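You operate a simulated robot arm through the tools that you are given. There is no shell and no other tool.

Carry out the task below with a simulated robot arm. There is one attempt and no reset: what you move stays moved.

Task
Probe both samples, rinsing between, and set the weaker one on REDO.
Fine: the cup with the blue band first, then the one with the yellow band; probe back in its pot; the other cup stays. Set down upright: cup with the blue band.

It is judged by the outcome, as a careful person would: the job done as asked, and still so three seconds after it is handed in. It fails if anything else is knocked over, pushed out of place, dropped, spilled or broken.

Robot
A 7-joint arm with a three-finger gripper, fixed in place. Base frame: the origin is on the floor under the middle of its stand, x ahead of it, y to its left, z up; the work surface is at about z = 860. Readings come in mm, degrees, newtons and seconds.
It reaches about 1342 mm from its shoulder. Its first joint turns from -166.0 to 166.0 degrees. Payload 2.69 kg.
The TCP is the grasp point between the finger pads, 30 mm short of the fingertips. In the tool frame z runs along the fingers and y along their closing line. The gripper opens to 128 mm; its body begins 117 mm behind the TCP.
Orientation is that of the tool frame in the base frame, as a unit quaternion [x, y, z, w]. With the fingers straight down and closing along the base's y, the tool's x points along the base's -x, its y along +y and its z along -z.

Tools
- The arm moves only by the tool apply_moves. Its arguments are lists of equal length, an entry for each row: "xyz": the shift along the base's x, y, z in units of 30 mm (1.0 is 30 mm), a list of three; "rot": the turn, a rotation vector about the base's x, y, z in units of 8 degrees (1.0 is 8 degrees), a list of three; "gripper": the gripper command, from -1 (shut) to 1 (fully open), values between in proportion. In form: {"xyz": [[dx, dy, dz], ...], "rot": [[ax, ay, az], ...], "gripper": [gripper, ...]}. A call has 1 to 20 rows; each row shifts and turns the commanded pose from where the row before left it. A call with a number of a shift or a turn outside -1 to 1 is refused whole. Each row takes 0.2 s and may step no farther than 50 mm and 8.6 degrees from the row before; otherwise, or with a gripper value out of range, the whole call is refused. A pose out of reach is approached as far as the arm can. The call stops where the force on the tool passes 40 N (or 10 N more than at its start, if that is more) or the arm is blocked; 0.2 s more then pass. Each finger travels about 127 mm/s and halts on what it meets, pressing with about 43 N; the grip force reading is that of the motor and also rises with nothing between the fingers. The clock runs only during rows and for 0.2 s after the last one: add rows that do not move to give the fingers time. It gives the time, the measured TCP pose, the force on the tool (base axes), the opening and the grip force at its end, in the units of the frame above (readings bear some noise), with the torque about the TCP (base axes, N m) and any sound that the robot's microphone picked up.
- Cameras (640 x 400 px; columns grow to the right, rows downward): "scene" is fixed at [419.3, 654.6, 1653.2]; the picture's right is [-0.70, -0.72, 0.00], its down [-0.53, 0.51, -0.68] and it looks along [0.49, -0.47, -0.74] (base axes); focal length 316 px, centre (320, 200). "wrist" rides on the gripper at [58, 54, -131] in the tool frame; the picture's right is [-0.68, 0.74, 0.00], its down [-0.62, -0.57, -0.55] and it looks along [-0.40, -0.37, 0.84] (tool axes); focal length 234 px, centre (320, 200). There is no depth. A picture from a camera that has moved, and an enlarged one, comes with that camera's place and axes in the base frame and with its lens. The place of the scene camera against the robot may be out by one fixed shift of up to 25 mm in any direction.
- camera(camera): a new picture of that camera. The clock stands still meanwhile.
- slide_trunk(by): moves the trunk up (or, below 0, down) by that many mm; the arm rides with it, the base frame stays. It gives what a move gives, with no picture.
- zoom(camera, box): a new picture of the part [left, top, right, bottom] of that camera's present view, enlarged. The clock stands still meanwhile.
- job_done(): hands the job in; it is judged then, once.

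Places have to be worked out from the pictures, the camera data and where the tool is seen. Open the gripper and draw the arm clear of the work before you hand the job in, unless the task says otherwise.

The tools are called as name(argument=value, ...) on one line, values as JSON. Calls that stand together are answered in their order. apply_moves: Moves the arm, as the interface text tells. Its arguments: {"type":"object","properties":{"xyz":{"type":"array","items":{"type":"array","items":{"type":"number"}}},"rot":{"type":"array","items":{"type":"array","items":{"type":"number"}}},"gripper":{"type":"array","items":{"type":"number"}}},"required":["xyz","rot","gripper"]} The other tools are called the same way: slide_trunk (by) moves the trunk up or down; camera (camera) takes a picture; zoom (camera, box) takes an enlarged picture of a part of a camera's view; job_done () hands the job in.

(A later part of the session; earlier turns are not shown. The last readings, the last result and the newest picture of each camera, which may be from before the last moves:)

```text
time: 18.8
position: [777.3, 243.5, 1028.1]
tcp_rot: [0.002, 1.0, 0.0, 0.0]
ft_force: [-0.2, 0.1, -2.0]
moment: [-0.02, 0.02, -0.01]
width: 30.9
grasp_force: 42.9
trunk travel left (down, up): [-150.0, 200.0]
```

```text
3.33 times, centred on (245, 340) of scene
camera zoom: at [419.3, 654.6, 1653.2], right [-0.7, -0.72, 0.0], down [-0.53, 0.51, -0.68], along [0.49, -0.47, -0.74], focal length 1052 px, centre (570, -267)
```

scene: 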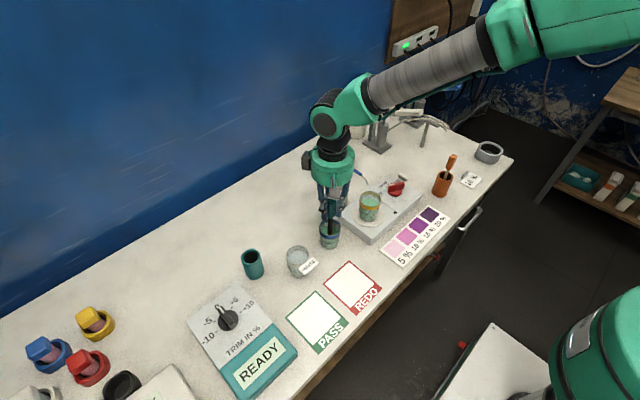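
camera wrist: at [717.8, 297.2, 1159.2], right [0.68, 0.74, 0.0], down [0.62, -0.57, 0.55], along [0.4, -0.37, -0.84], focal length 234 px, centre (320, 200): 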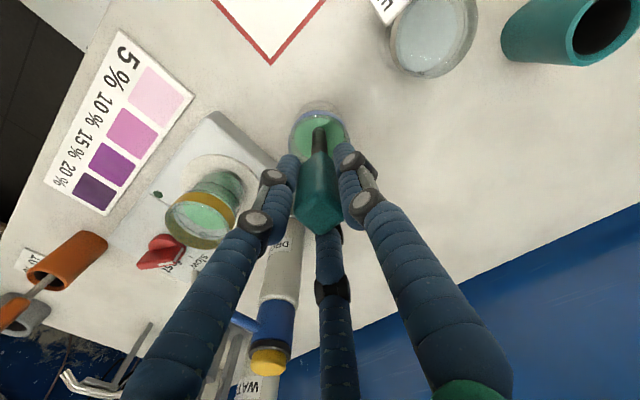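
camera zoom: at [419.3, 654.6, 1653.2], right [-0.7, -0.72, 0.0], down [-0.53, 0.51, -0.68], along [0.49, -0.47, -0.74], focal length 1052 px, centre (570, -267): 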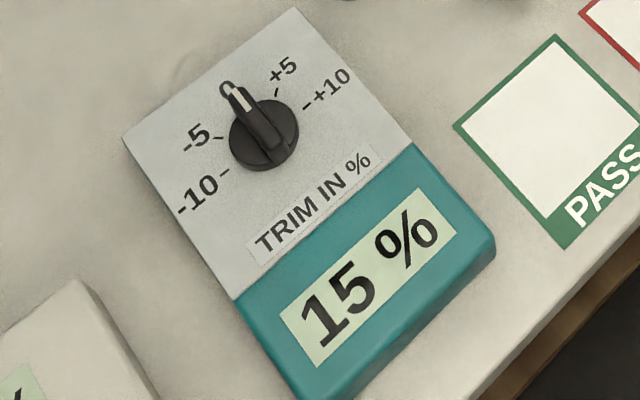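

The meter now shows 15 % for the blue cup. I'll hold briefly to confirm it's stable, then lift straight up and pause over the cup so nothing drips elsewhere.

apply_moves(xyz=[[0, 0, 0], [0, 0, 0], [0, 0, 0], [0, 0, 0], [0, 0, 0]], rot=[[0, 0, 0], [0, 0, 0], [0, 0, 0], [0, 0, 0], [0, 0, 0]], gripper=[-1, -1, -1, -1, -1])

zoom(camera="scene", box=[180, 280, 310, 400])

apply_moves(xyz=[[0, 0, 0.3], [0, 0, 0.4], [0, 0, 0.4], [0, 0, 0.4], [0, 0, 0.4], [0, 0, 0.5], [0, 0, 0.5], [0, 0, 0.5], [0, 0, 0.57], [0, 0, 0], [0, 0, 0], [0, 0, 0], [0, 0, 0], [0, 0, 0]], rot=[[0, 0, 0], [0, 0, 0], [0, 0, 0], [0, 0, 0], [0, 0, 0], [0, 0, 0], [0, 0, 0], [0, 0, 0], [0, 0, 0], [0, 0, 0], [0, 0, 0], [0, 0, 0], [0, 0, 0], [0, 0, 0]], gripper=[-1, -1, -1, -1, -1, -1, -1, -1, -1, -1, -1, -1, -1, -1])

camera(camera="wrist")

zoom(camera="scene", box=[180, 110, 420, 400])

```text
time: 20.0
position: [778.2, 243.8, 1026.9]
tcp_rot: [0.0, 1.0, 0.0, 0.0]
ft_force: [-0.5, 0.2, -1.2]
moment: [-0.01, 0.03, 0.01]
width: 30.4
grasp_force: 43.3
trunk travel left (down, up): [-150.0, 200.0]
```

```text
3.33 times, centred on (245, 340) of scene
camera zoom: at [419.3, 654.6, 1653.2], right [-0.7, -0.72, 0.0], down [-0.53, 0.51, -0.68], along [0.49, -0.47, -0.74], focal length 1052 px, centre (570, -267)
```

zoom: 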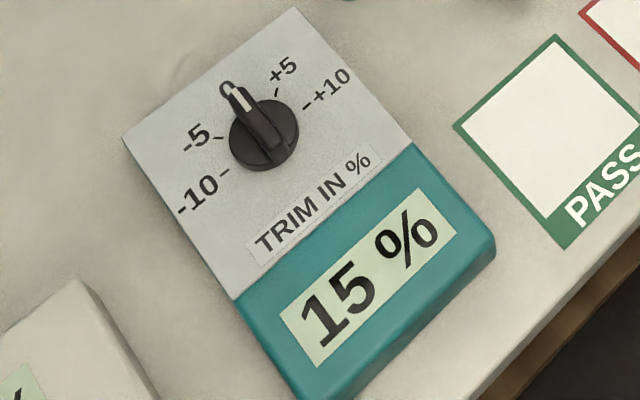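

```text
time: 23.0
position: [777.9, 245.3, 1147.2]
tcp_rot: [0.001, 1.0, 0.0, -0.001]
ft_force: [0.4, 0.4, -1.1]
moment: [0.03, 0.0, -0.02]
width: 30.6
grasp_force: 43.3
trunk travel left (down, up): [-150.0, 200.0]
```

```text
taken
camera wrist: at [717.9, 298.2, 1278.5], right [0.68, 0.74, 0.0], down [0.62, -0.57, 0.55], along [0.4, -0.37, -0.84], focal length 234 px, centre (320, 200)
```

wrist: 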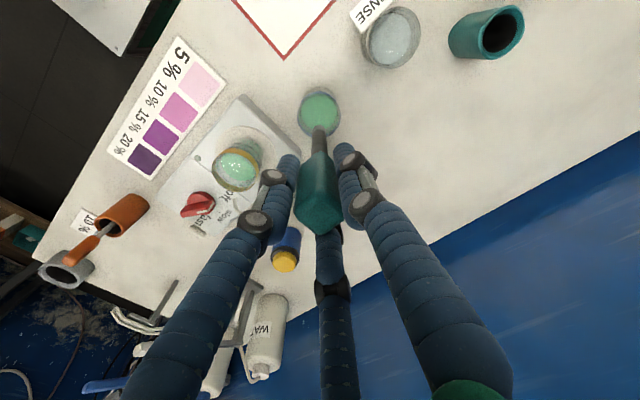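

```text
1.38 times, centred on (300, 255) of scene
camera zoom: at [419.3, 654.6, 1653.2], right [-0.7, -0.72, 0.0], down [-0.53, 0.51, -0.68], along [0.49, -0.47, -0.74], focal length 435 px, centre (348, 124)
```

zoom: 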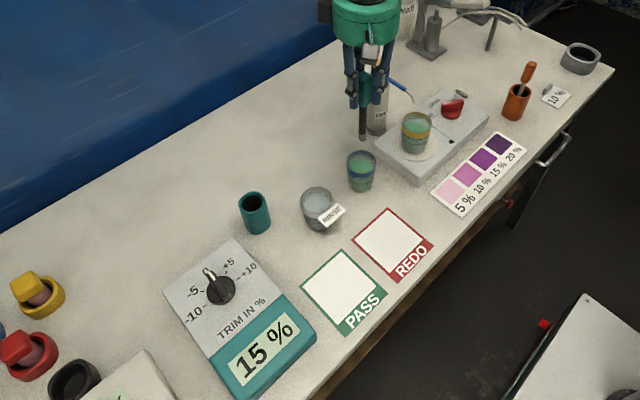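

The reading is stable at 15 %. Now I'll carry the probe at the same height to above the rinse cup, near (773,372), and verify.

apply_moves(xyz=[[-0.05, 0.85, 0], [-0.05, 0.85, 0], [-0.05, 0.85, 0], [0, 0.85, 0], [0, 0.85, 0]], rot=[[0, 0, 0], [0, 0, 0], [0, 0, 0], [0, 0, 0], [0, 0, 0]], gripper=[-1, -1, -1, -1, -1])

zoom(camera="wrist", box=[260, 60, 380, 180])

camera(camera="wrist")

```text
time: 24.2
position: [772.7, 372.8, 1145.6]
tcp_rot: [0.002, 1.0, 0.0, 0.0]
ft_force: [-0.2, 0.6, -1.3]
moment: [0.04, -0.04, 0.0]
width: 30.6
grasp_force: 42.8
trunk travel left (down, up): [-150.0, 200.0]
```

```text
3.33 times, centred on (320, 120) of wrist
camera zoom: at [712.8, 425.6, 1277.0], right [0.68, 0.74, 0.0], down [0.61, -0.57, 0.55], along [0.4, -0.37, -0.84], focal length 781 px, centre (320, 467)
```

zoom: 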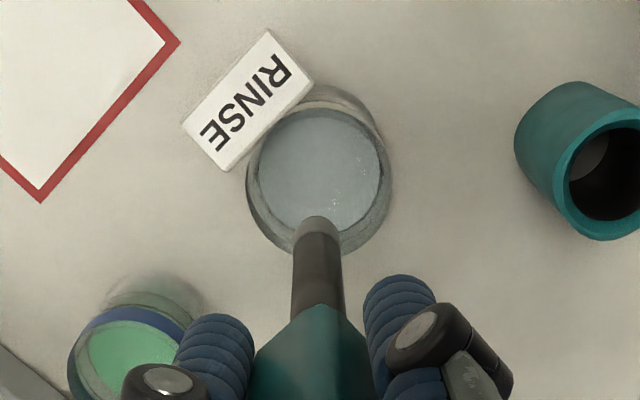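

```text
taken
camera wrist: at [712.8, 425.6, 1277.0], right [0.68, 0.74, 0.0], down [0.61, -0.57, 0.55], along [0.4, -0.37, -0.84], focal length 234 px, centre (320, 200)
```

wrist: 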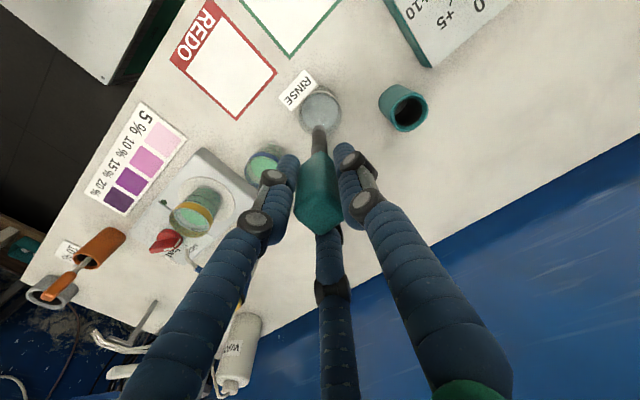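

The tip is within about 1.5 mm of the rinse cup's centre. I'll lower it slightly deeper than the sample dip, swish gently up and down, and lift out.

apply_moves(xyz=[[0, 0, -0.7], [0, 0, -0.7], [0, 0, -0.6], [0, 0, -0.4], [0, 0, -0.4], [0, 0, -0.4], [0, 0, -0.4], [0, 0, -0.4], [0, 0, -0.2], [0, 0, 0], [0, 0, 0], [0, 0, 0.3], [0, 0, 0.3], [0, 0, -0.3], [0, 0, -0.3], [0, 0, 0], [0, 0, 0], [0, 0, 0], [0, 0, 0]], rot=[[0, 0, 0], [0, 0, 0], [0, 0, 0], [0, 0, 0], [0, 0, 0], [0, 0, 0], [0, 0, 0], [0, 0, 0], [0, 0, 0], [0, 0, 0], [0, 0, 0], [0, 0, 0], [0, 0, 0], [0, 0, 0], [0, 0, 0], [0, 0, 0], [0, 0, 0], [0, 0, 0], [0, 0, 0]], gripper=[-1, -1, -1, -1, -1, -1, -1, -1, -1, -1, -1, -1, -1, -1, -1, -1, -1, -1, -1])

zoom(camera="scene", box=[180, 180, 380, 400])

zoom(camera="wrist", box=[270, 90, 370, 170])

```text
time: 28.2
position: [773.8, 372.1, 1021.5]
tcp_rot: [0.0, 1.0, 0.0, 0.0]
ft_force: [0.1, 0.2, -1.4]
moment: [-0.01, 0.04, 0.0]
width: 30.2
grasp_force: 42.8
trunk travel left (down, up): [-150.0, 200.0]
```

```text
1.82 times, centred on (280, 290) of scene
camera zoom: at [419.3, 654.6, 1653.2], right [-0.7, -0.72, 0.0], down [-0.53, 0.51, -0.68], along [0.49, -0.47, -0.74], focal length 574 px, centre (393, 36)
```

zoom: 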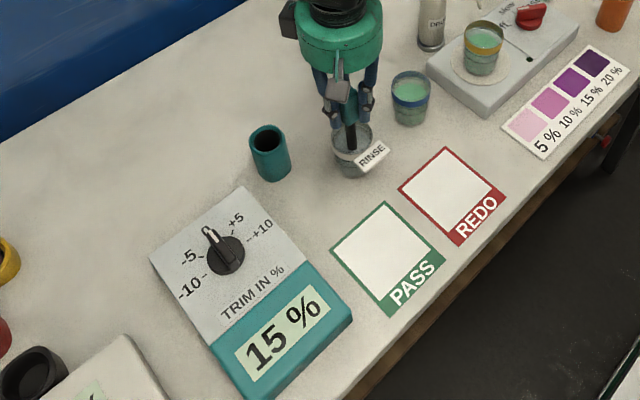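

```text
5.00 times, centred on (320, 130) of wrist
camera zoom: at [714.2, 425.8, 1151.8], right [0.68, 0.74, 0.0], down [0.62, -0.57, 0.55], along [0.4, -0.37, -0.84], focal length 1171 px, centre (320, 550)
```

zoom: 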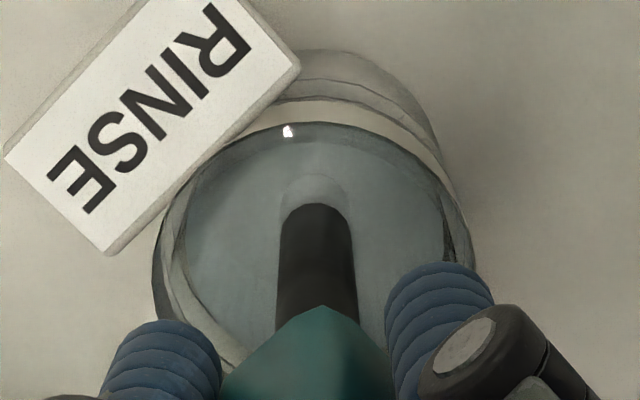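

The probe is in the rinse water; the display still holds 15 %. I'll keep rinsing for a couple more seconds and check again.

apply_moves(xyz=[[0, 0, 0], [0, 0, 0], [0, 0, 0], [0, 0, 0], [0, 0, 0], [0, 0, 0], [0, 0, 0], [0, 0, 0], [0, 0, 0], [0, 0, 0]], rot=[[0, 0, 0], [0, 0, 0], [0, 0, 0], [0, 0, 0], [0, 0, 0], [0, 0, 0], [0, 0, 0], [0, 0, 0], [0, 0, 0], [0, 0, 0]], gripper=[-1, -1, -1, -1, -1, -1, -1, -1, -1, -1])

zoom(camera="scene", box=[180, 280, 310, 400])

```text
time: 30.4
position: [773.8, 373.3, 1020.2]
tcp_rot: [0.0, 1.0, 0.0, 0.001]
ft_force: [0.4, 0.3, -1.5]
moment: [0.01, 0.01, -0.01]
width: 30.5
grasp_force: 43.0
trunk travel left (down, up): [-150.0, 200.0]
```

```text
3.33 times, centred on (245, 340) of scene
camera zoom: at [419.3, 654.6, 1653.2], right [-0.7, -0.72, 0.0], down [-0.53, 0.51, -0.68], along [0.49, -0.47, -0.74], focal length 1052 px, centre (570, -267)
```

zoom: 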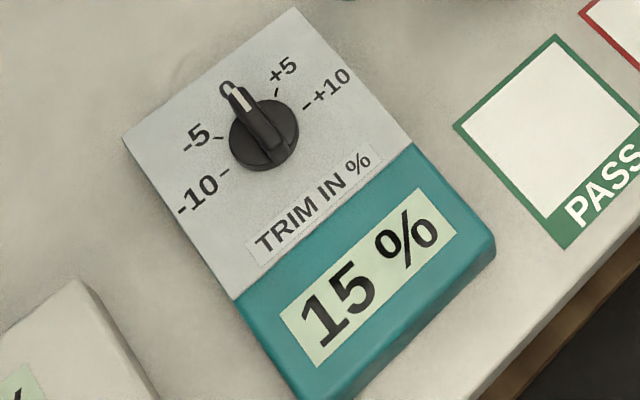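

The display simply holds its last reading. I'll lift the probe well up over the rinse cup, pause to drain, then look toward the yellow cup and the drops spout.

apply_moves(xyz=[[0, 0, 0.3], [0, 0, 0.4], [0, 0, 0.4], [0, 0, 0.4], [0, 0, 0.5], [0, 0, 0.6], [0, 0, 0.7], [0, 0, 0.7], [0, 0, 0.8], [0, 0, 0.8], [0, 0, 0.8], [0, 0, 0], [0, 0, 0], [0, 0, 0], [0, 0, 0]], rot=[[0, 0, 0], [0, 0, 0], [0, 0, 0], [0, 0, 0], [0, 0, 0], [0, 0, 0], [0, 0, 0], [0, 0, 0], [0, 0, 0], [0, 0, 0], [0, 0, 0], [0, 0, 0], [0, 0, 0], [0, 0, 0], [0, 0, 0]], gripper=[-1, -1, -1, -1, -1, -1, -1, -1, -1, -1, -1, -1, -1, -1, -1])

camera(camera="wrist")

zoom(camera="scene", box=[310, 130, 430, 250])

zoom(camera="wrist", box=[120, 140, 320, 300])

```text
time: 33.6
position: [772.2, 372.5, 1213.5]
tcp_rot: [0.0, 1.0, -0.001, 0.0]
ft_force: [0.4, -0.3, -1.2]
moment: [0.01, -0.03, -0.03]
width: 30.5
grasp_force: 43.4
trunk travel left (down, up): [-150.0, 200.0]
```

```text
taken
camera wrist: at [713.5, 425.5, 1343.9], right [0.68, 0.74, 0.0], down [0.62, -0.57, 0.55], along [0.4, -0.37, -0.84], focal length 234 px, centre (320, 200)
```

wrist: 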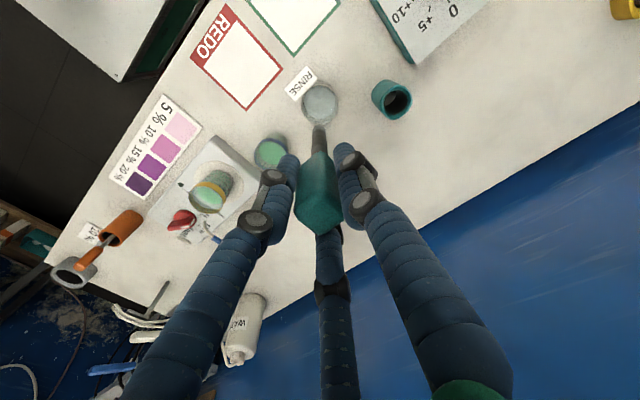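

```text
3.33 times, centred on (370, 190) of scene
camera zoom: at [419.3, 654.6, 1653.2], right [-0.7, -0.72, 0.0], down [-0.53, 0.51, -0.68], along [0.49, -0.47, -0.74], focal length 1052 px, centre (153, 233)
```

zoom: 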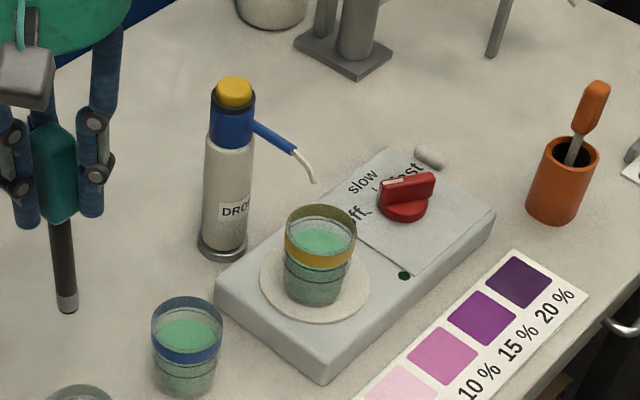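

```text
2.50 times, centred on (220, 220) of wrist
camera zoom: at [713.5, 425.5, 1343.9], right [0.68, 0.74, 0.0], down [0.62, -0.57, 0.55], along [0.4, -0.37, -0.84], focal length 585 px, centre (570, 150)
```

zoom: 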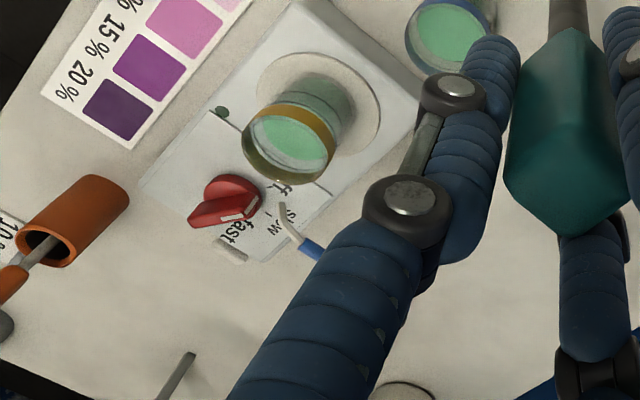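

The drops spout tip is near (765,99,1015), just off the yellow cup's rim and above it; my fingertips will stay above z≈1050, so there is clearance. I'll carry the probe around the blue cup to above the yellow cup at this height, aiming slightly away from the spout, and verify.

apply_moves(xyz=[[-0.5, -0.75, 0], [-0.5, -0.75, 0], [-0.5, -0.75, 0], [-0.5, -0.75, 0], [0, -0.95, 0], [0, -0.95, 0], [0, -0.95, 0], [0.3, -0.9, 0], [0.3, -0.9, 0], [0.37, -0.85, 0]], rot=[[0, 0, 0], [0, 0, 0], [0, 0, 0], [0, 0, 0], [0, 0, 0], [0, 0, 0], [0, 0, 0], [0, 0, 0], [0, 0, 0], [0, 0, 0]], gripper=[-1, -1, -1, -1, -1, -1, -1, -1, -1, -1])

camera(camera="wrist")

zoom(camera="wrist", box=[260, 60, 380, 180])

zoom(camera="scene", box=[310, 100, 430, 250])

```text
time: 35.8
position: [743.8, 117.6, 1212.4]
tcp_rot: [0.001, 1.0, 0.0, 0.0]
ft_force: [0.3, -0.8, -1.5]
moment: [0.0, -0.05, 0.0]
width: 30.4
grasp_force: 43.5
trunk travel left (down, up): [-150.0, 200.0]
```

```text
taken
camera wrist: at [683.6, 171.0, 1343.3], right [0.68, 0.74, 0.0], down [0.62, -0.57, 0.55], along [0.4, -0.37, -0.84], focal length 234 px, centre (320, 200)
```

wrist: 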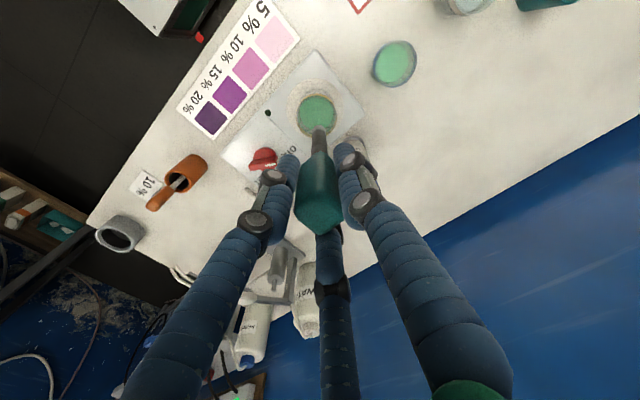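

```text
3.33 times, centred on (320, 120) of wrist
camera zoom: at [683.6, 171.0, 1343.3], right [0.68, 0.74, 0.0], down [0.62, -0.57, 0.55], along [0.4, -0.37, -0.84], focal length 781 px, centre (320, 467)
```

zoom: 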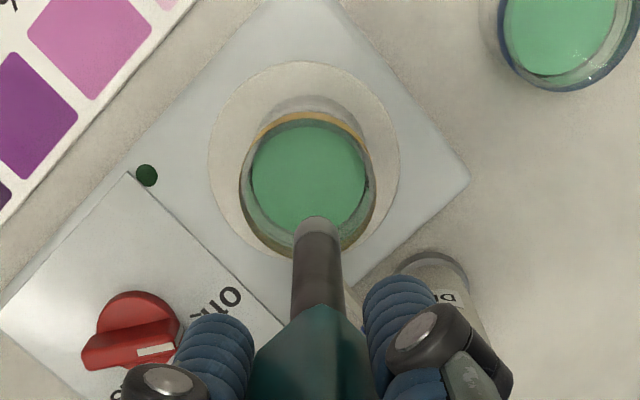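

```text
2.67 times, centred on (370, 175) of scene
camera zoom: at [419.3, 654.6, 1653.2], right [-0.7, -0.72, 0.0], down [-0.53, 0.51, -0.68], along [0.49, -0.47, -0.74], focal length 842 px, centre (187, 267)
```

zoom: 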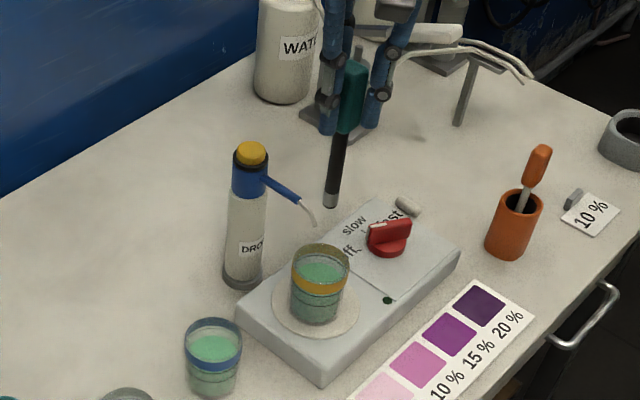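

The tip is about 8 mm off in y from the yellow cup's centre; I'll shift (−2,−4) mm, staying slightly away from the spout, then lower to TCP z≈1082 so the tip is roughly 24 mm into the liquid.

apply_moves(xyz=[[-0.07, -0.15, 0], [0, 0, -0.7], [0, 0, -0.7], [0, 0, -0.6], [0, 0, -0.4], [0, 0, -0.4], [0, 0, -0.4], [0, 0, -0.4], [0, 0, -0.4], [0, 0, -0.33], [0, 0, 0], [0, 0, 0], [0, 0, 0], [0, 0, 0], [0, 0, 0], [0, 0, 0], [0, 0, 0], [0, 0, 0]], rot=[[0, 0, 0], [0, 0, 0], [0, 0, 0], [0, 0, 0], [0, 0, 0], [0, 0, 0], [0, 0, 0], [0, 0, 0], [0, 0, 0], [0, 0, 0], [0, 0, 0], [0, 0, 0], [0, 0, 0], [0, 0, 0], [0, 0, 0], [0, 0, 0], [0, 0, 0], [0, 0, 0]], gripper=[-1, -1, -1, -1, -1, -1, -1, -1, -1, -1, -1, -1, -1, -1, -1, -1, -1, -1])

zoom(camera="scene", box=[310, 130, 430, 250])

zoom(camera="scene", box=[180, 280, 310, 400])

zoom(camera="wrist", box=[240, 70, 400, 190])

```text
time: 39.6
position: [740.4, 112.0, 1083.1]
tcp_rot: [0.002, 1.0, 0.0, 0.001]
ft_force: [0.6, -1.0, -1.5]
moment: [0.0, 0.0, 0.03]
width: 30.7
grasp_force: 43.1
trunk travel left (down, up): [-150.0, 200.0]
```

```text
3.33 times, centred on (370, 190) of scene
camera zoom: at [419.3, 654.6, 1653.2], right [-0.7, -0.72, 0.0], down [-0.53, 0.51, -0.68], along [0.49, -0.47, -0.74], focal length 1052 px, centre (153, 233)
```

zoom: 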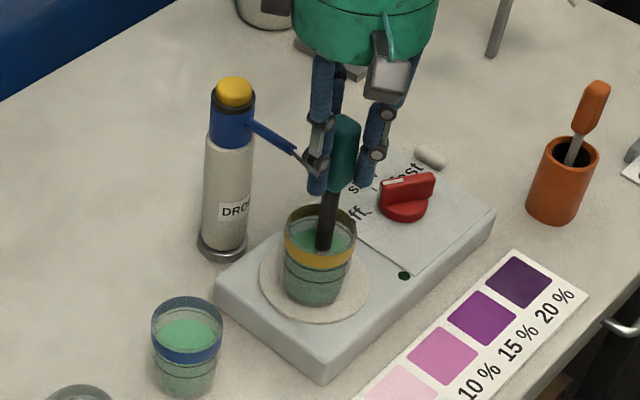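

```text
3.33 times, centred on (245, 340) of scene
camera zoom: at [419.3, 654.6, 1653.2], right [-0.7, -0.72, 0.0], down [-0.53, 0.51, -0.68], along [0.49, -0.47, -0.74], focal length 1052 px, centre (570, -267)
```

zoom: 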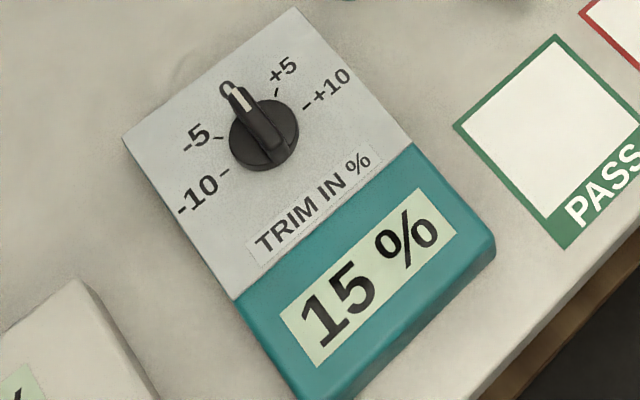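

```text
3.33 times, centred on (320, 130) of wrist
camera zoom: at [680.6, 166.0, 1214.0], right [0.68, 0.74, 0.0], down [0.62, -0.57, 0.55], along [0.4, -0.37, -0.84], focal length 781 px, centre (320, 433)
```

zoom: 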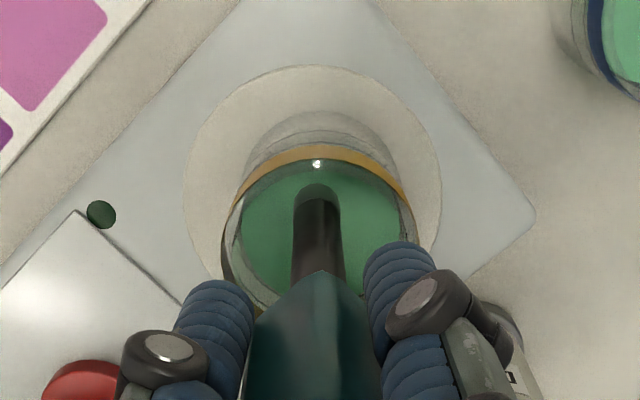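

The probe is dipped in the yellow cup with the spout clear. The display still shows 15 %; I'll hold a few seconds more so the reading can update.

apply_moves(xyz=[[0, 0, 0], [0, 0, 0], [0, 0, 0], [0, 0, 0], [0, 0, 0], [0, 0, 0], [0, 0, 0], [0, 0, 0], [0, 0, 0], [0, 0, 0], [0, 0, 0], [0, 0, 0]], rot=[[0, 0, 0], [0, 0, 0], [0, 0, 0], [0, 0, 0], [0, 0, 0], [0, 0, 0], [0, 0, 0], [0, 0, 0], [0, 0, 0], [0, 0, 0], [0, 0, 0], [0, 0, 0]], gripper=[-1, -1, -1, -1, -1, -1, -1, -1, -1, -1, -1, -1])

zoom(camera="scene", box=[180, 280, 310, 400])

```text
time: 42.2
position: [738.9, 113.0, 1082.6]
tcp_rot: [0.001, 1.0, 0.0, 0.0]
ft_force: [0.3, 0.0, -1.3]
moment: [0.0, 0.01, -0.03]
width: 30.3
grasp_force: 43.3
trunk travel left (down, up): [-150.0, 200.0]
```

```text
3.33 times, centred on (245, 340) of scene
camera zoom: at [419.3, 654.6, 1653.2], right [-0.7, -0.72, 0.0], down [-0.53, 0.51, -0.68], along [0.49, -0.47, -0.74], focal length 1052 px, centre (570, -267)
```

zoom: 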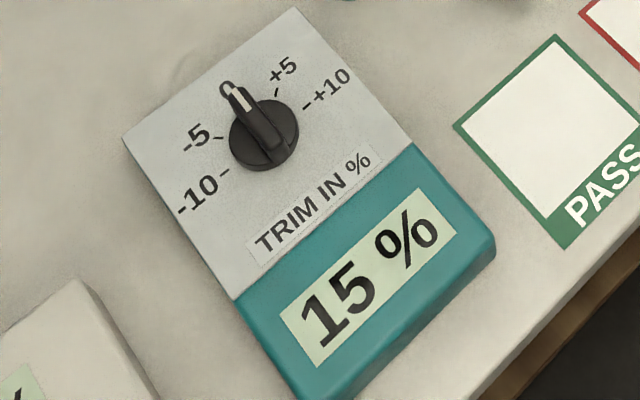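

Still 15 % after 4 s, so either it equals the blue or the tip isn't deep enough (I dipped about 6 mm less deep here than in blue). I'll lower another 9 mm—spout clearance is still about 20 mm—and hold.

apply_moves(xyz=[[0, 0, -0.15], [0, 0, -0.15], [0, 0, 0], [0, 0, 0], [0, 0, 0], [0, 0, 0], [0, 0, 0], [0, 0, 0], [0, 0, 0], [0, 0, 0], [0, 0, 0], [0, 0, 0], [0, 0, 0], [0, 0, 0], [0, 0, 0], [0, 0, 0]], rot=[[0, 0, 0], [0, 0, 0], [0, 0, 0], [0, 0, 0], [0, 0, 0], [0, 0, 0], [0, 0, 0], [0, 0, 0], [0, 0, 0], [0, 0, 0], [0, 0, 0], [0, 0, 0], [0, 0, 0], [0, 0, 0], [0, 0, 0], [0, 0, 0]], gripper=[-1, -1, -1, -1, -1, -1, -1, -1, -1, -1, -1, -1, -1, -1, -1, -1])

zoom(camera="scene", box=[180, 280, 310, 400])

zoom(camera="scene", box=[330, 150, 410, 230])

camera(camera="wrist")

```text
time: 45.6
position: [740.2, 113.3, 1074.0]
tcp_rot: [0.0, 1.0, 0.0, 0.0]
ft_force: [-0.2, -0.1, -0.6]
moment: [0.01, 0.02, 0.01]
width: 30.4
grasp_force: 43.4
trunk travel left (down, up): [-150.0, 200.0]
```

```text
3.33 times, centred on (245, 340) of scene
camera zoom: at [419.3, 654.6, 1653.2], right [-0.7, -0.72, 0.0], down [-0.53, 0.51, -0.68], along [0.49, -0.47, -0.74], focal length 1052 px, centre (570, -267)
```

zoom: 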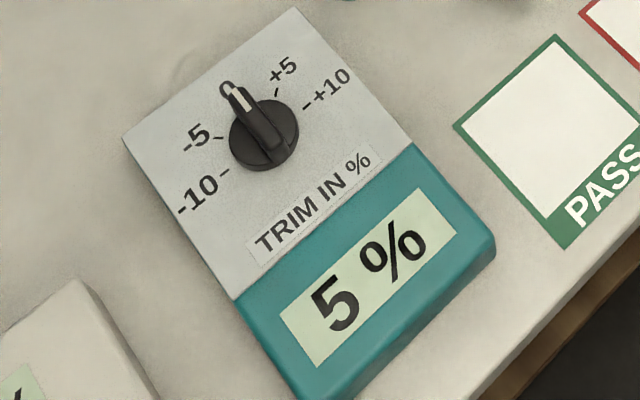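

```text
5.00 times, centred on (370, 190) of scene
camera zoom: at [419.3, 654.6, 1653.2], right [-0.7, -0.72, 0.0], down [-0.53, 0.51, -0.68], along [0.49, -0.47, -0.74], focal length 1578 px, centre (70, 250)
```

zoom: 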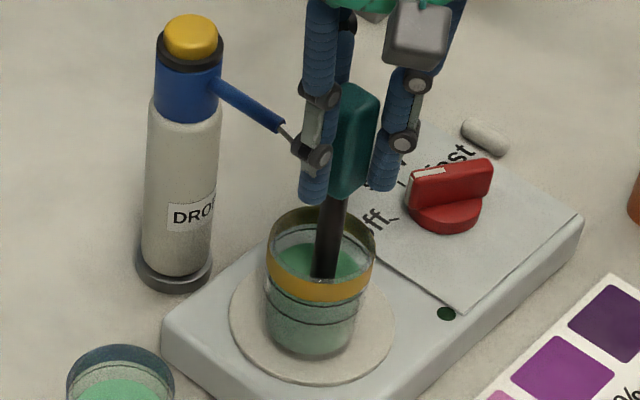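

```text
taken
camera wrist: at [681.0, 165.8, 1205.3], right [0.68, 0.74, 0.0], down [0.62, -0.57, 0.55], along [0.4, -0.37, -0.84], focal length 234 px, centre (320, 200)
```

wrist: 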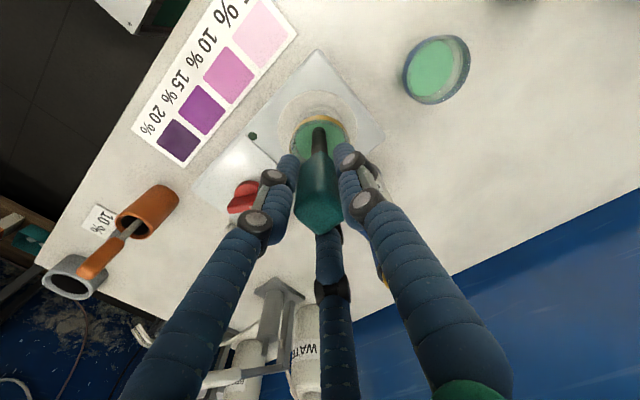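

The meter now reads 5 % for the yellow cup versus 15 % for the blue, so yellow is the weaker. I'll hold a moment longer to confirm it's steady.

apply_moves(xyz=[[0, 0, 0], [0, 0, 0], [0, 0, 0], [0, 0, 0], [0, 0, 0], [0, 0, 0]], rot=[[0, 0, 0], [0, 0, 0], [0, 0, 0], [0, 0, 0], [0, 0, 0], [0, 0, 0]], gripper=[-1, -1, -1, -1, -1, -1])

zoom(camera="scene", box=[180, 280, 310, 400])

```text
time: 47.0
position: [740.7, 111.9, 1074.2]
tcp_rot: [0.0, 1.0, 0.0, 0.0]
ft_force: [-0.3, -0.8, -0.1]
moment: [-0.02, -0.02, 0.01]
width: 30.1
grasp_force: 43.3
trunk travel left (down, up): [-150.0, 200.0]
```

```text
3.33 times, centred on (245, 340) of scene
camera zoom: at [419.3, 654.6, 1653.2], right [-0.7, -0.72, 0.0], down [-0.53, 0.51, -0.68], along [0.49, -0.47, -0.74], focal length 1052 px, centre (570, -267)
```

zoom: 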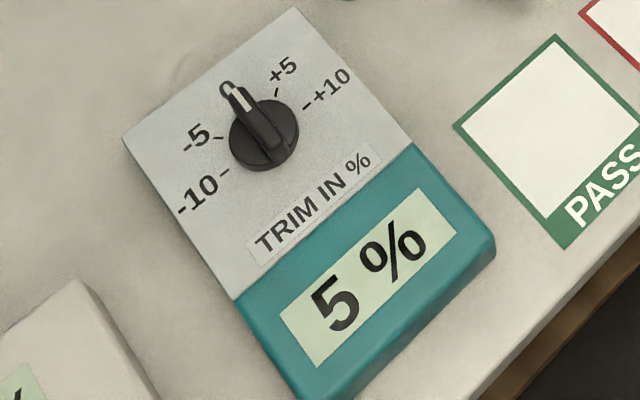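

The reading is steady at 5 %. I'll lift the probe straight out, let it drain over the yellow cup, then carry it around the blue cup back to above its pot.

apply_moves(xyz=[[0, 0, 0.4], [0, 0, 0.4], [0, 0, 0.4], [0, 0, 0.4], [0, 0, 0.5], [0, 0, 0.6], [0, 0, 0.6], [0, 0, 0.6], [0, 0, 0.73], [0, 0, 0], [0, 0, 0], [0, 0, 0], [0, 0, 0], [0, 0, 0]], rot=[[0, 0, 0], [0, 0, 0], [0, 0, 0], [0, 0, 0], [0, 0, 0], [0, 0, 0], [0, 0, 0], [0, 0, 0], [0, 0, 0], [0, 0, 0], [0, 0, 0], [0, 0, 0], [0, 0, 0], [0, 0, 0]], gripper=[-1, -1, -1, -1, -1, -1, -1, -1, -1, -1, -1, -1, -1, -1])

apply_moves(xyz=[[-0.28, 0.97, 0], [-0.28, 0.97, 0], [-0.28, 0.97, 0], [0, 1, 0], [0, 1, 0], [0, 1, 0], [0.656, 0.837, 0], [0.656, 0.837, 0], [0.656, 0.837, 0], [0.656, 0.837, 0], [0.656, 0.837, 0], [0.656, 0.837, 0], [0.656, 0.837, 0], [0, 0, 0]], rot=[[0, 0, 0], [0, 0, 0], [0, 0, 0], [0, 0, 0], [0, 0, 0], [0, 0, 0], [0, 0, 0], [0, 0, 0], [0, 0, 0], [0, 0, 0], [0, 0, 0], [0, 0, 0], [0, 0, 0], [0, 0, 0]], gripper=[-1, -1, -1, -1, -1, -1, -1, -1, -1, -1, -1, -1, -1, -1])

camera(camera="wrist")

zoom(camera="wrist", box=[260, 60, 380, 180])

camera(camera="scene")

```text
time: 50.0
position: [738.7, 112.0, 1212.9]
tcp_rot: [0.001, 1.0, 0.0, 0.0]
ft_force: [0.4, -0.5, -1.3]
moment: [0.03, 0.01, 0.01]
width: 30.5
grasp_force: 42.6
trunk travel left (down, up): [-150.0, 200.0]
```

```text
time: 53.0
position: [850.5, 467.3, 1211.6]
tcp_rot: [0.0, 1.0, 0.0, 0.0]
ft_force: [0.0, -0.3, -0.7]
moment: [-0.06, 0.05, 0.0]
width: 30.6
grasp_force: 43.4
trunk travel left (down, up): [-150.0, 200.0]
```

```text
taken
camera wrist: at [790.4, 519.7, 1342.4], right [0.68, 0.74, 0.0], down [0.62, -0.57, 0.55], along [0.4, -0.37, -0.84], focal length 234 px, centre (320, 200)
```

wrist: 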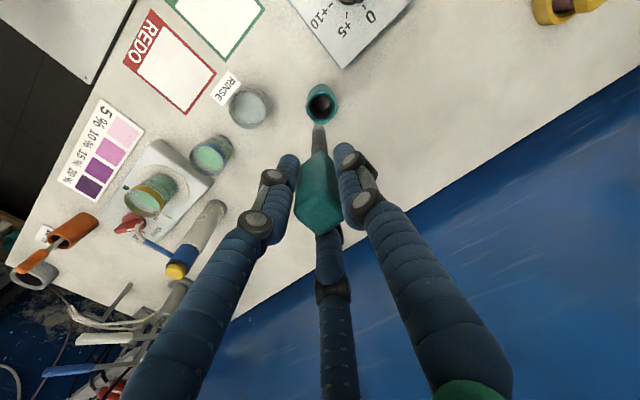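

```text
3.33 times, centred on (320, 120) of wrist
camera zoom: at [790.4, 519.7, 1342.4], right [0.68, 0.74, 0.0], down [0.62, -0.57, 0.55], along [0.4, -0.37, -0.84], focal length 781 px, centre (320, 467)
```

zoom: 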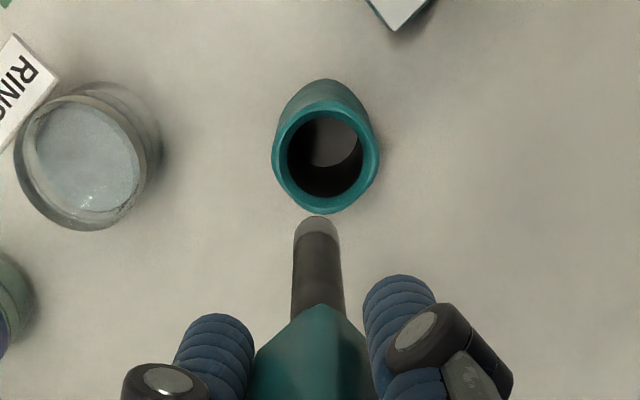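

```text
taken
```

scene: 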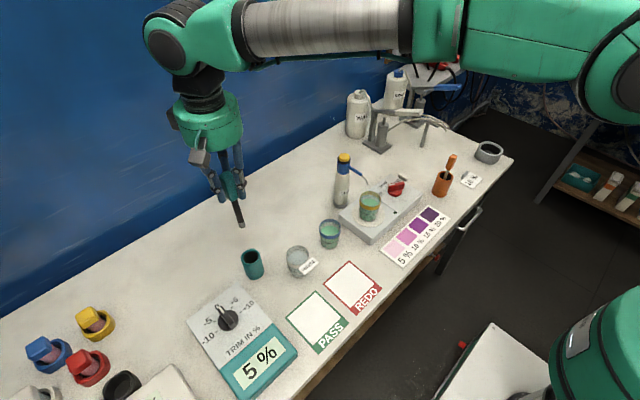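

The pot opening is about 5 mm in +x from the tip, within its 18 mm radius, same as when it was lifted. I'll nudge +2 mm in x and lower slowly into the pot to the original height.

apply_moves(xyz=[[0.07, 0, -0.6], [0, 0, -0.7], [0, 0, -0.7], [0, 0, -0.6], [0, 0, -0.5], [0, 0, -0.5], [0, 0, -0.5], [0, 0, 0]], rot=[[0, 0, 0], [0, 0, 0], [0, 0, 0], [0, 0, 0], [0, 0, 0], [0, 0, 0], [0, 0, 0], [0, 0, 0]], gripper=[-1, -1, -1, -1, -1, -1, -1, -1])

zoom(camera="wrist", box=[260, 60, 380, 180])

zoom(camera="scene", box=[190, 160, 318, 288])

```text
time: 54.8
position: [854.6, 465.5, 1088.4]
tcp_rot: [0.0, 1.0, 0.0, 0.0]
ft_force: [-0.3, 0.5, -1.0]
moment: [0.0, -0.01, -0.02]
width: 30.3
grasp_force: 42.7
trunk travel left (down, up): [-150.0, 200.0]
```

```text
3.33 times, centred on (320, 120) of wrist
camera zoom: at [794.9, 518.7, 1219.7], right [0.68, 0.74, 0.0], down [0.62, -0.57, 0.55], along [0.4, -0.37, -0.84], focal length 781 px, centre (320, 467)
```

zoom: 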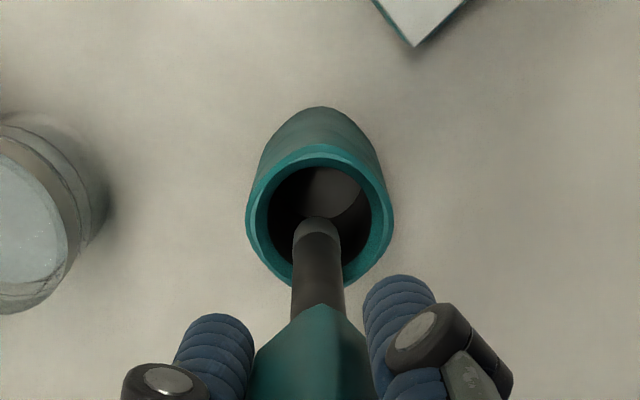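

```text
3.12 times, centred on (254, 224) of scene
camera zoom: at [419.3, 654.6, 1653.2], right [-0.7, -0.72, 0.0], down [-0.53, 0.51, -0.68], along [0.49, -0.47, -0.74], focal length 986 px, centre (526, 125)
```

zoom: 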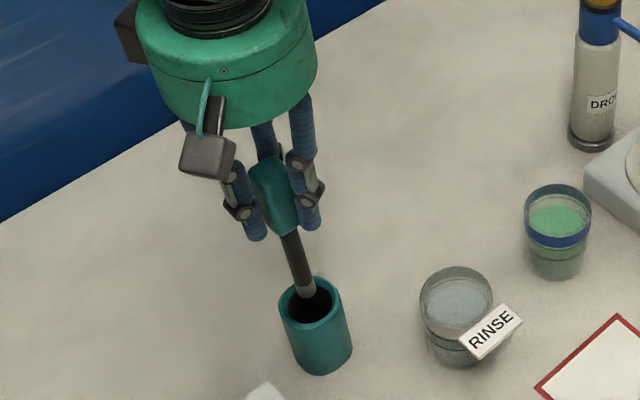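

The tip is now centred over the pot opening and just above the rim. I'll lower gently the remaining 85 mm.

apply_moves(xyz=[[0, 0, -0.4], [0, 0, -0.4], [0, 0, -0.4], [0, 0, -0.4], [0, 0, -0.4], [0, 0, -0.4], [0, 0, -0.3], [0, 0, -0.1], [0, 0, 0]], rot=[[0, 0, 0], [0, 0, 0], [0, 0, 0], [0, 0, 0], [0, 0, 0], [0, 0, 0], [0, 0, 0], [0, 0, 0], [0, 0, 0]], gripper=[-1, -1, -1, -1, -1, -1, -1, -1, -1])

zoom(camera="scene", box=[190, 160, 318, 288])

```text
time: 56.8
position: [855.4, 465.9, 1006.2]
tcp_rot: [0.0, 1.0, 0.001, 0.0]
ft_force: [0.0, -0.2, -0.8]
moment: [-0.03, 0.0, 0.0]
width: 30.5
grasp_force: 43.2
trunk travel left (down, up): [-150.0, 200.0]
```

```text
3.12 times, centred on (254, 224) of scene
camera zoom: at [419.3, 654.6, 1653.2], right [-0.7, -0.72, 0.0], down [-0.53, 0.51, -0.68], along [0.49, -0.47, -0.74], focal length 986 px, centre (526, 125)
```

zoom: 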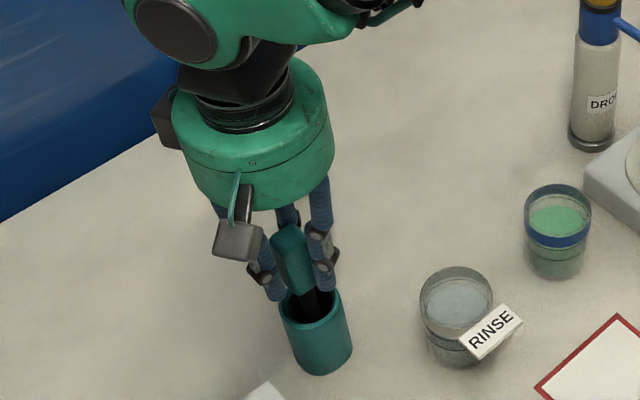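

No contact yet at z≈1005.5. I'll lower another 3 mm in tiny steps watching the force.

apply_moves(xyz=[[0, 0, -0.04], [0, 0, -0.03], [0, 0, -0.03], [0, 0, 0], [0, 0, 0]], rot=[[0, 0, 0], [0, 0, 0], [0, 0, 0], [0, 0, 0], [0, 0, 0]], gripper=[-1, -1, -1, -1, -1])

```text
time: 58.0
position: [856.4, 465.3, 1001.9]
tcp_rot: [0.001, 1.0, 0.0, 0.0]
ft_force: [-0.2, 0.1, -0.7]
moment: [0.02, 0.02, -0.02]
width: 30.3
grasp_force: 42.5
trunk travel left (down, up): [-150.0, 200.0]
```

No contact force at the original height. I'll ease down another 1.5 mm, then release gradually.

apply_moves(xyz=[[0, 0, -0.03], [0, 0, -0.02], [0, 0, 0], [0, 0, 0]], rot=[[0, 0, 0], [0, 0, 0], [0, 0, 0], [0, 0, 0]], gripper=[-1, -1, -1, -1])

```text
time: 59.0
position: [855.6, 465.7, 1002.3]
tcp_rot: [0.0, 1.0, 0.0, 0.0]
ft_force: [-0.1, -0.5, 6.0]
moment: [-0.09, 0.0, 0.01]
width: 30.5
grasp_force: 42.8
trunk travel left (down, up): [-150.0, 200.0]
```

The force rose to 6 N, so the probe is resting on the pot's floor. I'll open the fingers gradually to about 75 mm.

apply_moves(xyz=[[0, 0, 0], [0, 0, 0], [0, 0, 0], [0, 0, 0], [0, 0, 0]], rot=[[0, 0, 0], [0, 0, 0], [0, 0, 0], [0, 0, 0], [0, 0, 0]], gripper=[-0.45, -0.3, -0.1, 0.17, 0.17])

camera(camera="wrist")

zoom(camera="scene", box=[190, 160, 318, 288])

```text
time: 60.2
position: [854.9, 466.0, 1001.1]
tcp_rot: [0.0, 1.0, -0.001, 0.0]
ft_force: [-0.1, -0.6, -0.5]
moment: [0.03, -0.02, 0.02]
width: 75.2
grasp_force: 0.1
trunk travel left (down, up): [-150.0, 200.0]
```

```text
taken
camera wrist: at [795.8, 518.6, 1132.4], right [0.68, 0.74, 0.0], down [0.62, -0.57, 0.55], along [0.4, -0.37, -0.84], focal length 234 px, centre (320, 200)
```

wrist: 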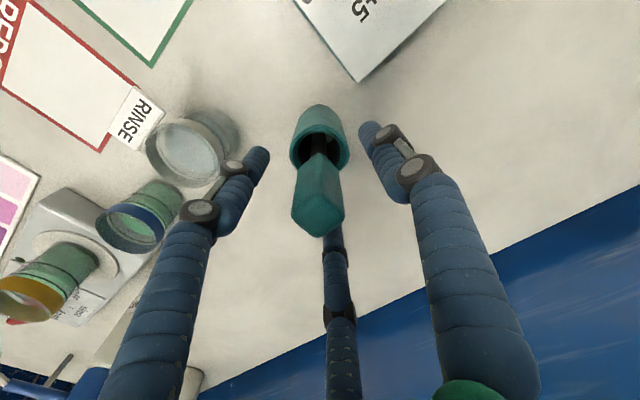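

```text
3.12 times, centred on (254, 224) of scene
camera zoom: at [419.3, 654.6, 1653.2], right [-0.7, -0.72, 0.0], down [-0.53, 0.51, -0.68], along [0.49, -0.47, -0.74], focal length 986 px, centre (526, 125)
```

zoom: 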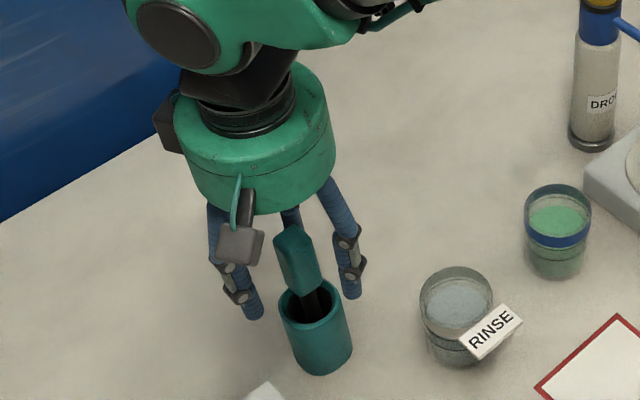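

The probe stands in its pot on its own. I'll raise the gripper clear, then travel high to above the yellow cup while turning the gripper −55° so the drops spout will fall in the gap between fingers.

apply_moves(xyz=[[0, 0, 0.5], [0, 0, 0.7], [0, 0, 0.9], [0, 0, 1], [0, 0, 1], [0, 0, 1], [0, 0, 1], [0, 0, 0.95]], rot=[[0, 0, 0], [0, 0, 0], [0, 0, 0], [0, 0, 0], [0, 0, 0], [0, 0, 0], [0, 0, 0], [0, 0, 0]], gripper=[0.17, 0.17, 0.17, 0.17, 0.17, 0.17, 0.17, 0.17])

apply_moves(xyz=[[-0.3, -0.98, 0], [-0.32, -0.98, 0], [-0.32, -0.98, 0], [-0.32, -0.98, 0], [-0.32, -0.98, 0], [-0.32, -0.98, 0], [-0.32, -0.98, 0], [-0.32, -0.98, 0], [-0.32, -0.98, 0], [-0.32, -0.98, 0], [-0.32, -0.98, 0], [-0.32, -0.98, 0]], rot=[[0, 0, 0], [0, 0, 0], [0, 0, -0.98], [0, 0, -0.98], [0, 0, -0.98], [0, 0, -0.98], [0, 0, -0.98], [0, 0, -0.98], [0, 0, -0.98], [0, 0, 0], [0, 0, 0], [0, 0, 0]], gripper=[0.5, 0.56, 0.56, 0.56, 0.56, 0.56, 0.56, 0.56, 0.56, 0.56, 0.56, 0.56])

camera(camera="wrist")

camera(camera="scene")

```text
time: 62.0
position: [854.0, 465.9, 1213.3]
tcp_rot: [-0.001, 1.0, 0.0, 0.0]
ft_force: [0.4, 0.4, -0.2]
moment: [0.03, -0.01, -0.02]
width: 75.1
grasp_force: 0.0
trunk travel left (down, up): [-150.0, 200.0]
```

```text
time: 64.6
position: [740.7, 112.3, 1212.6]
tcp_rot: [0.461, 0.888, 0.001, 0.001]
ft_force: [0.0, 0.1, 0.2]
moment: [-0.03, 0.01, -0.01]
width: 100.0
grasp_force: 0.0
trunk travel left (down, up): [-150.0, 200.0]
```

```text
taken
camera wrist: at [749.3, 190.9, 1344.1], right [0.99, -0.13, 0.0], down [-0.11, -0.83, 0.55], along [-0.07, -0.54, -0.84], focal length 234 px, centre (320, 200)
```

wrist: 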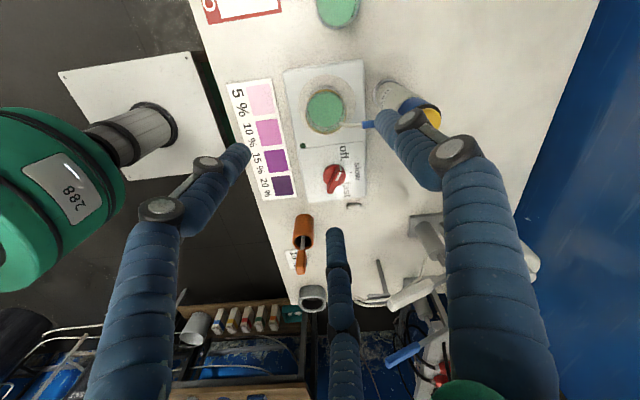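

```text
taken
```

scene: 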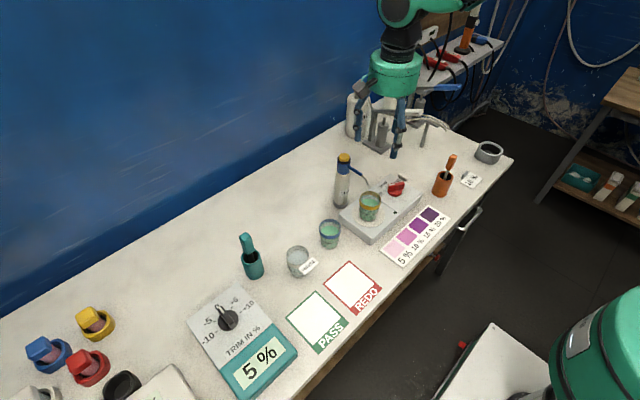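

The gripper is over the yellow cup and turned as wanted. I'll zoom in to fix the cup's and spout's exact positions.

zoom(camera="wrist", box=[270, 50, 450, 180])

zoom(camera="scene", box=[310, 140, 430, 260])

```text
3.08 times, centred on (360, 115) of wrist
camera zoom: at [749.3, 190.9, 1344.1], right [0.99, -0.13, 0.0], down [-0.11, -0.83, 0.55], along [-0.07, -0.54, -0.84], focal length 720 px, centre (197, 462)
```

zoom: 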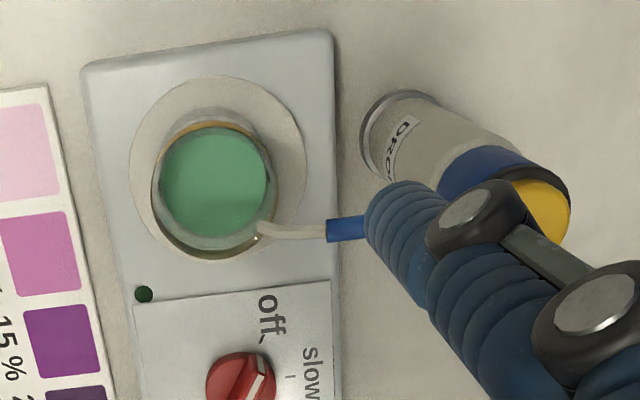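

```text
3.33 times, centred on (370, 200) of scene
camera zoom: at [419.3, 654.6, 1653.2], right [-0.7, -0.72, 0.0], down [-0.53, 0.51, -0.68], along [0.49, -0.47, -0.74], focal length 1052 px, centre (153, 200)
```

zoom: 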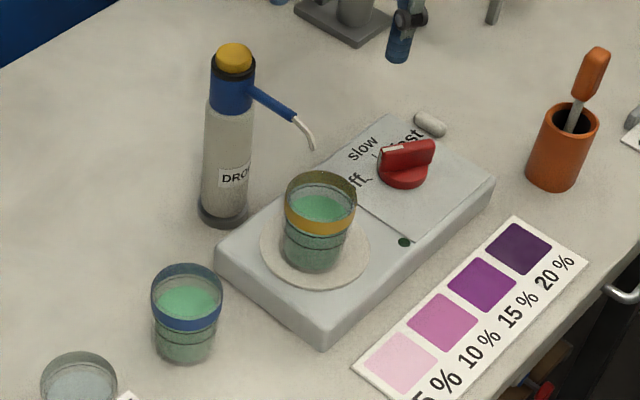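

Combining both wrist views, the yellow cup's axis is near (748,105.5) and the spout comes in along y≈101 from the +x side, its tip at (768,101,1015). I'll turn the gripper back +15° so the finger gap faces the spout squarely, shift over the cup axis, and look again.

apply_moves(xyz=[[0.13, -0.13, 0], [0.12, -0.13, 0], [0, 0, 0]], rot=[[0, 0, 0.94], [0, 0, 0.94], [0, 0, 0]], gripper=[0.56, 0.56, 0.56])

camera(camera="wrist")

zoom(camera="wrist", box=[260, 50, 440, 180])

```text
time: 65.4
position: [748.2, 105.6, 1213.3]
tcp_rot: [0.341, 0.94, -0.001, 0.0]
ft_force: [0.7, -0.1, -0.5]
moment: [0.02, 0.03, 0.01]
width: 99.8
grasp_force: 0.0
trunk travel left (down, up): [-150.0, 200.0]
```

```text
taken
camera wrist: at [735.7, 182.8, 1344.1], right [0.99, 0.13, 0.0], down [0.11, -0.83, 0.55], along [0.07, -0.54, -0.84], focal length 234 px, centre (320, 200)
```

wrist: 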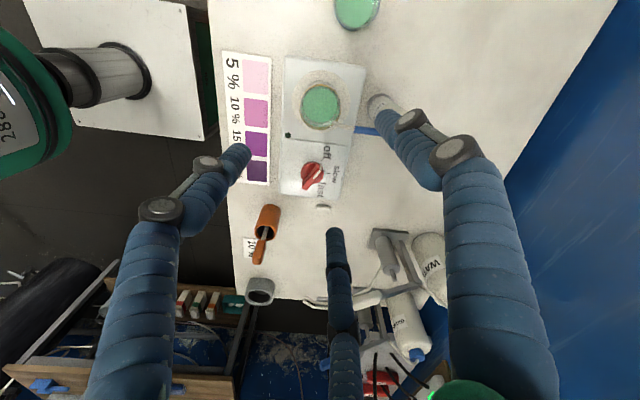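

```text
3.08 times, centred on (350, 115) of wrist
camera zoom: at [735.7, 182.8, 1344.1], right [0.99, 0.13, 0.0], down [0.11, -0.83, 0.55], along [0.07, -0.54, -0.84], focal length 720 px, centre (228, 462)
```

zoom: 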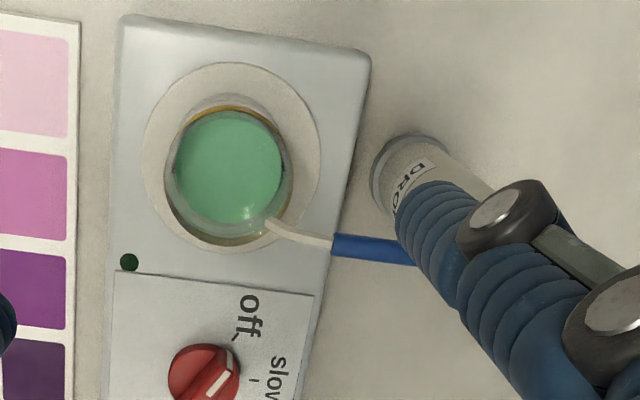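

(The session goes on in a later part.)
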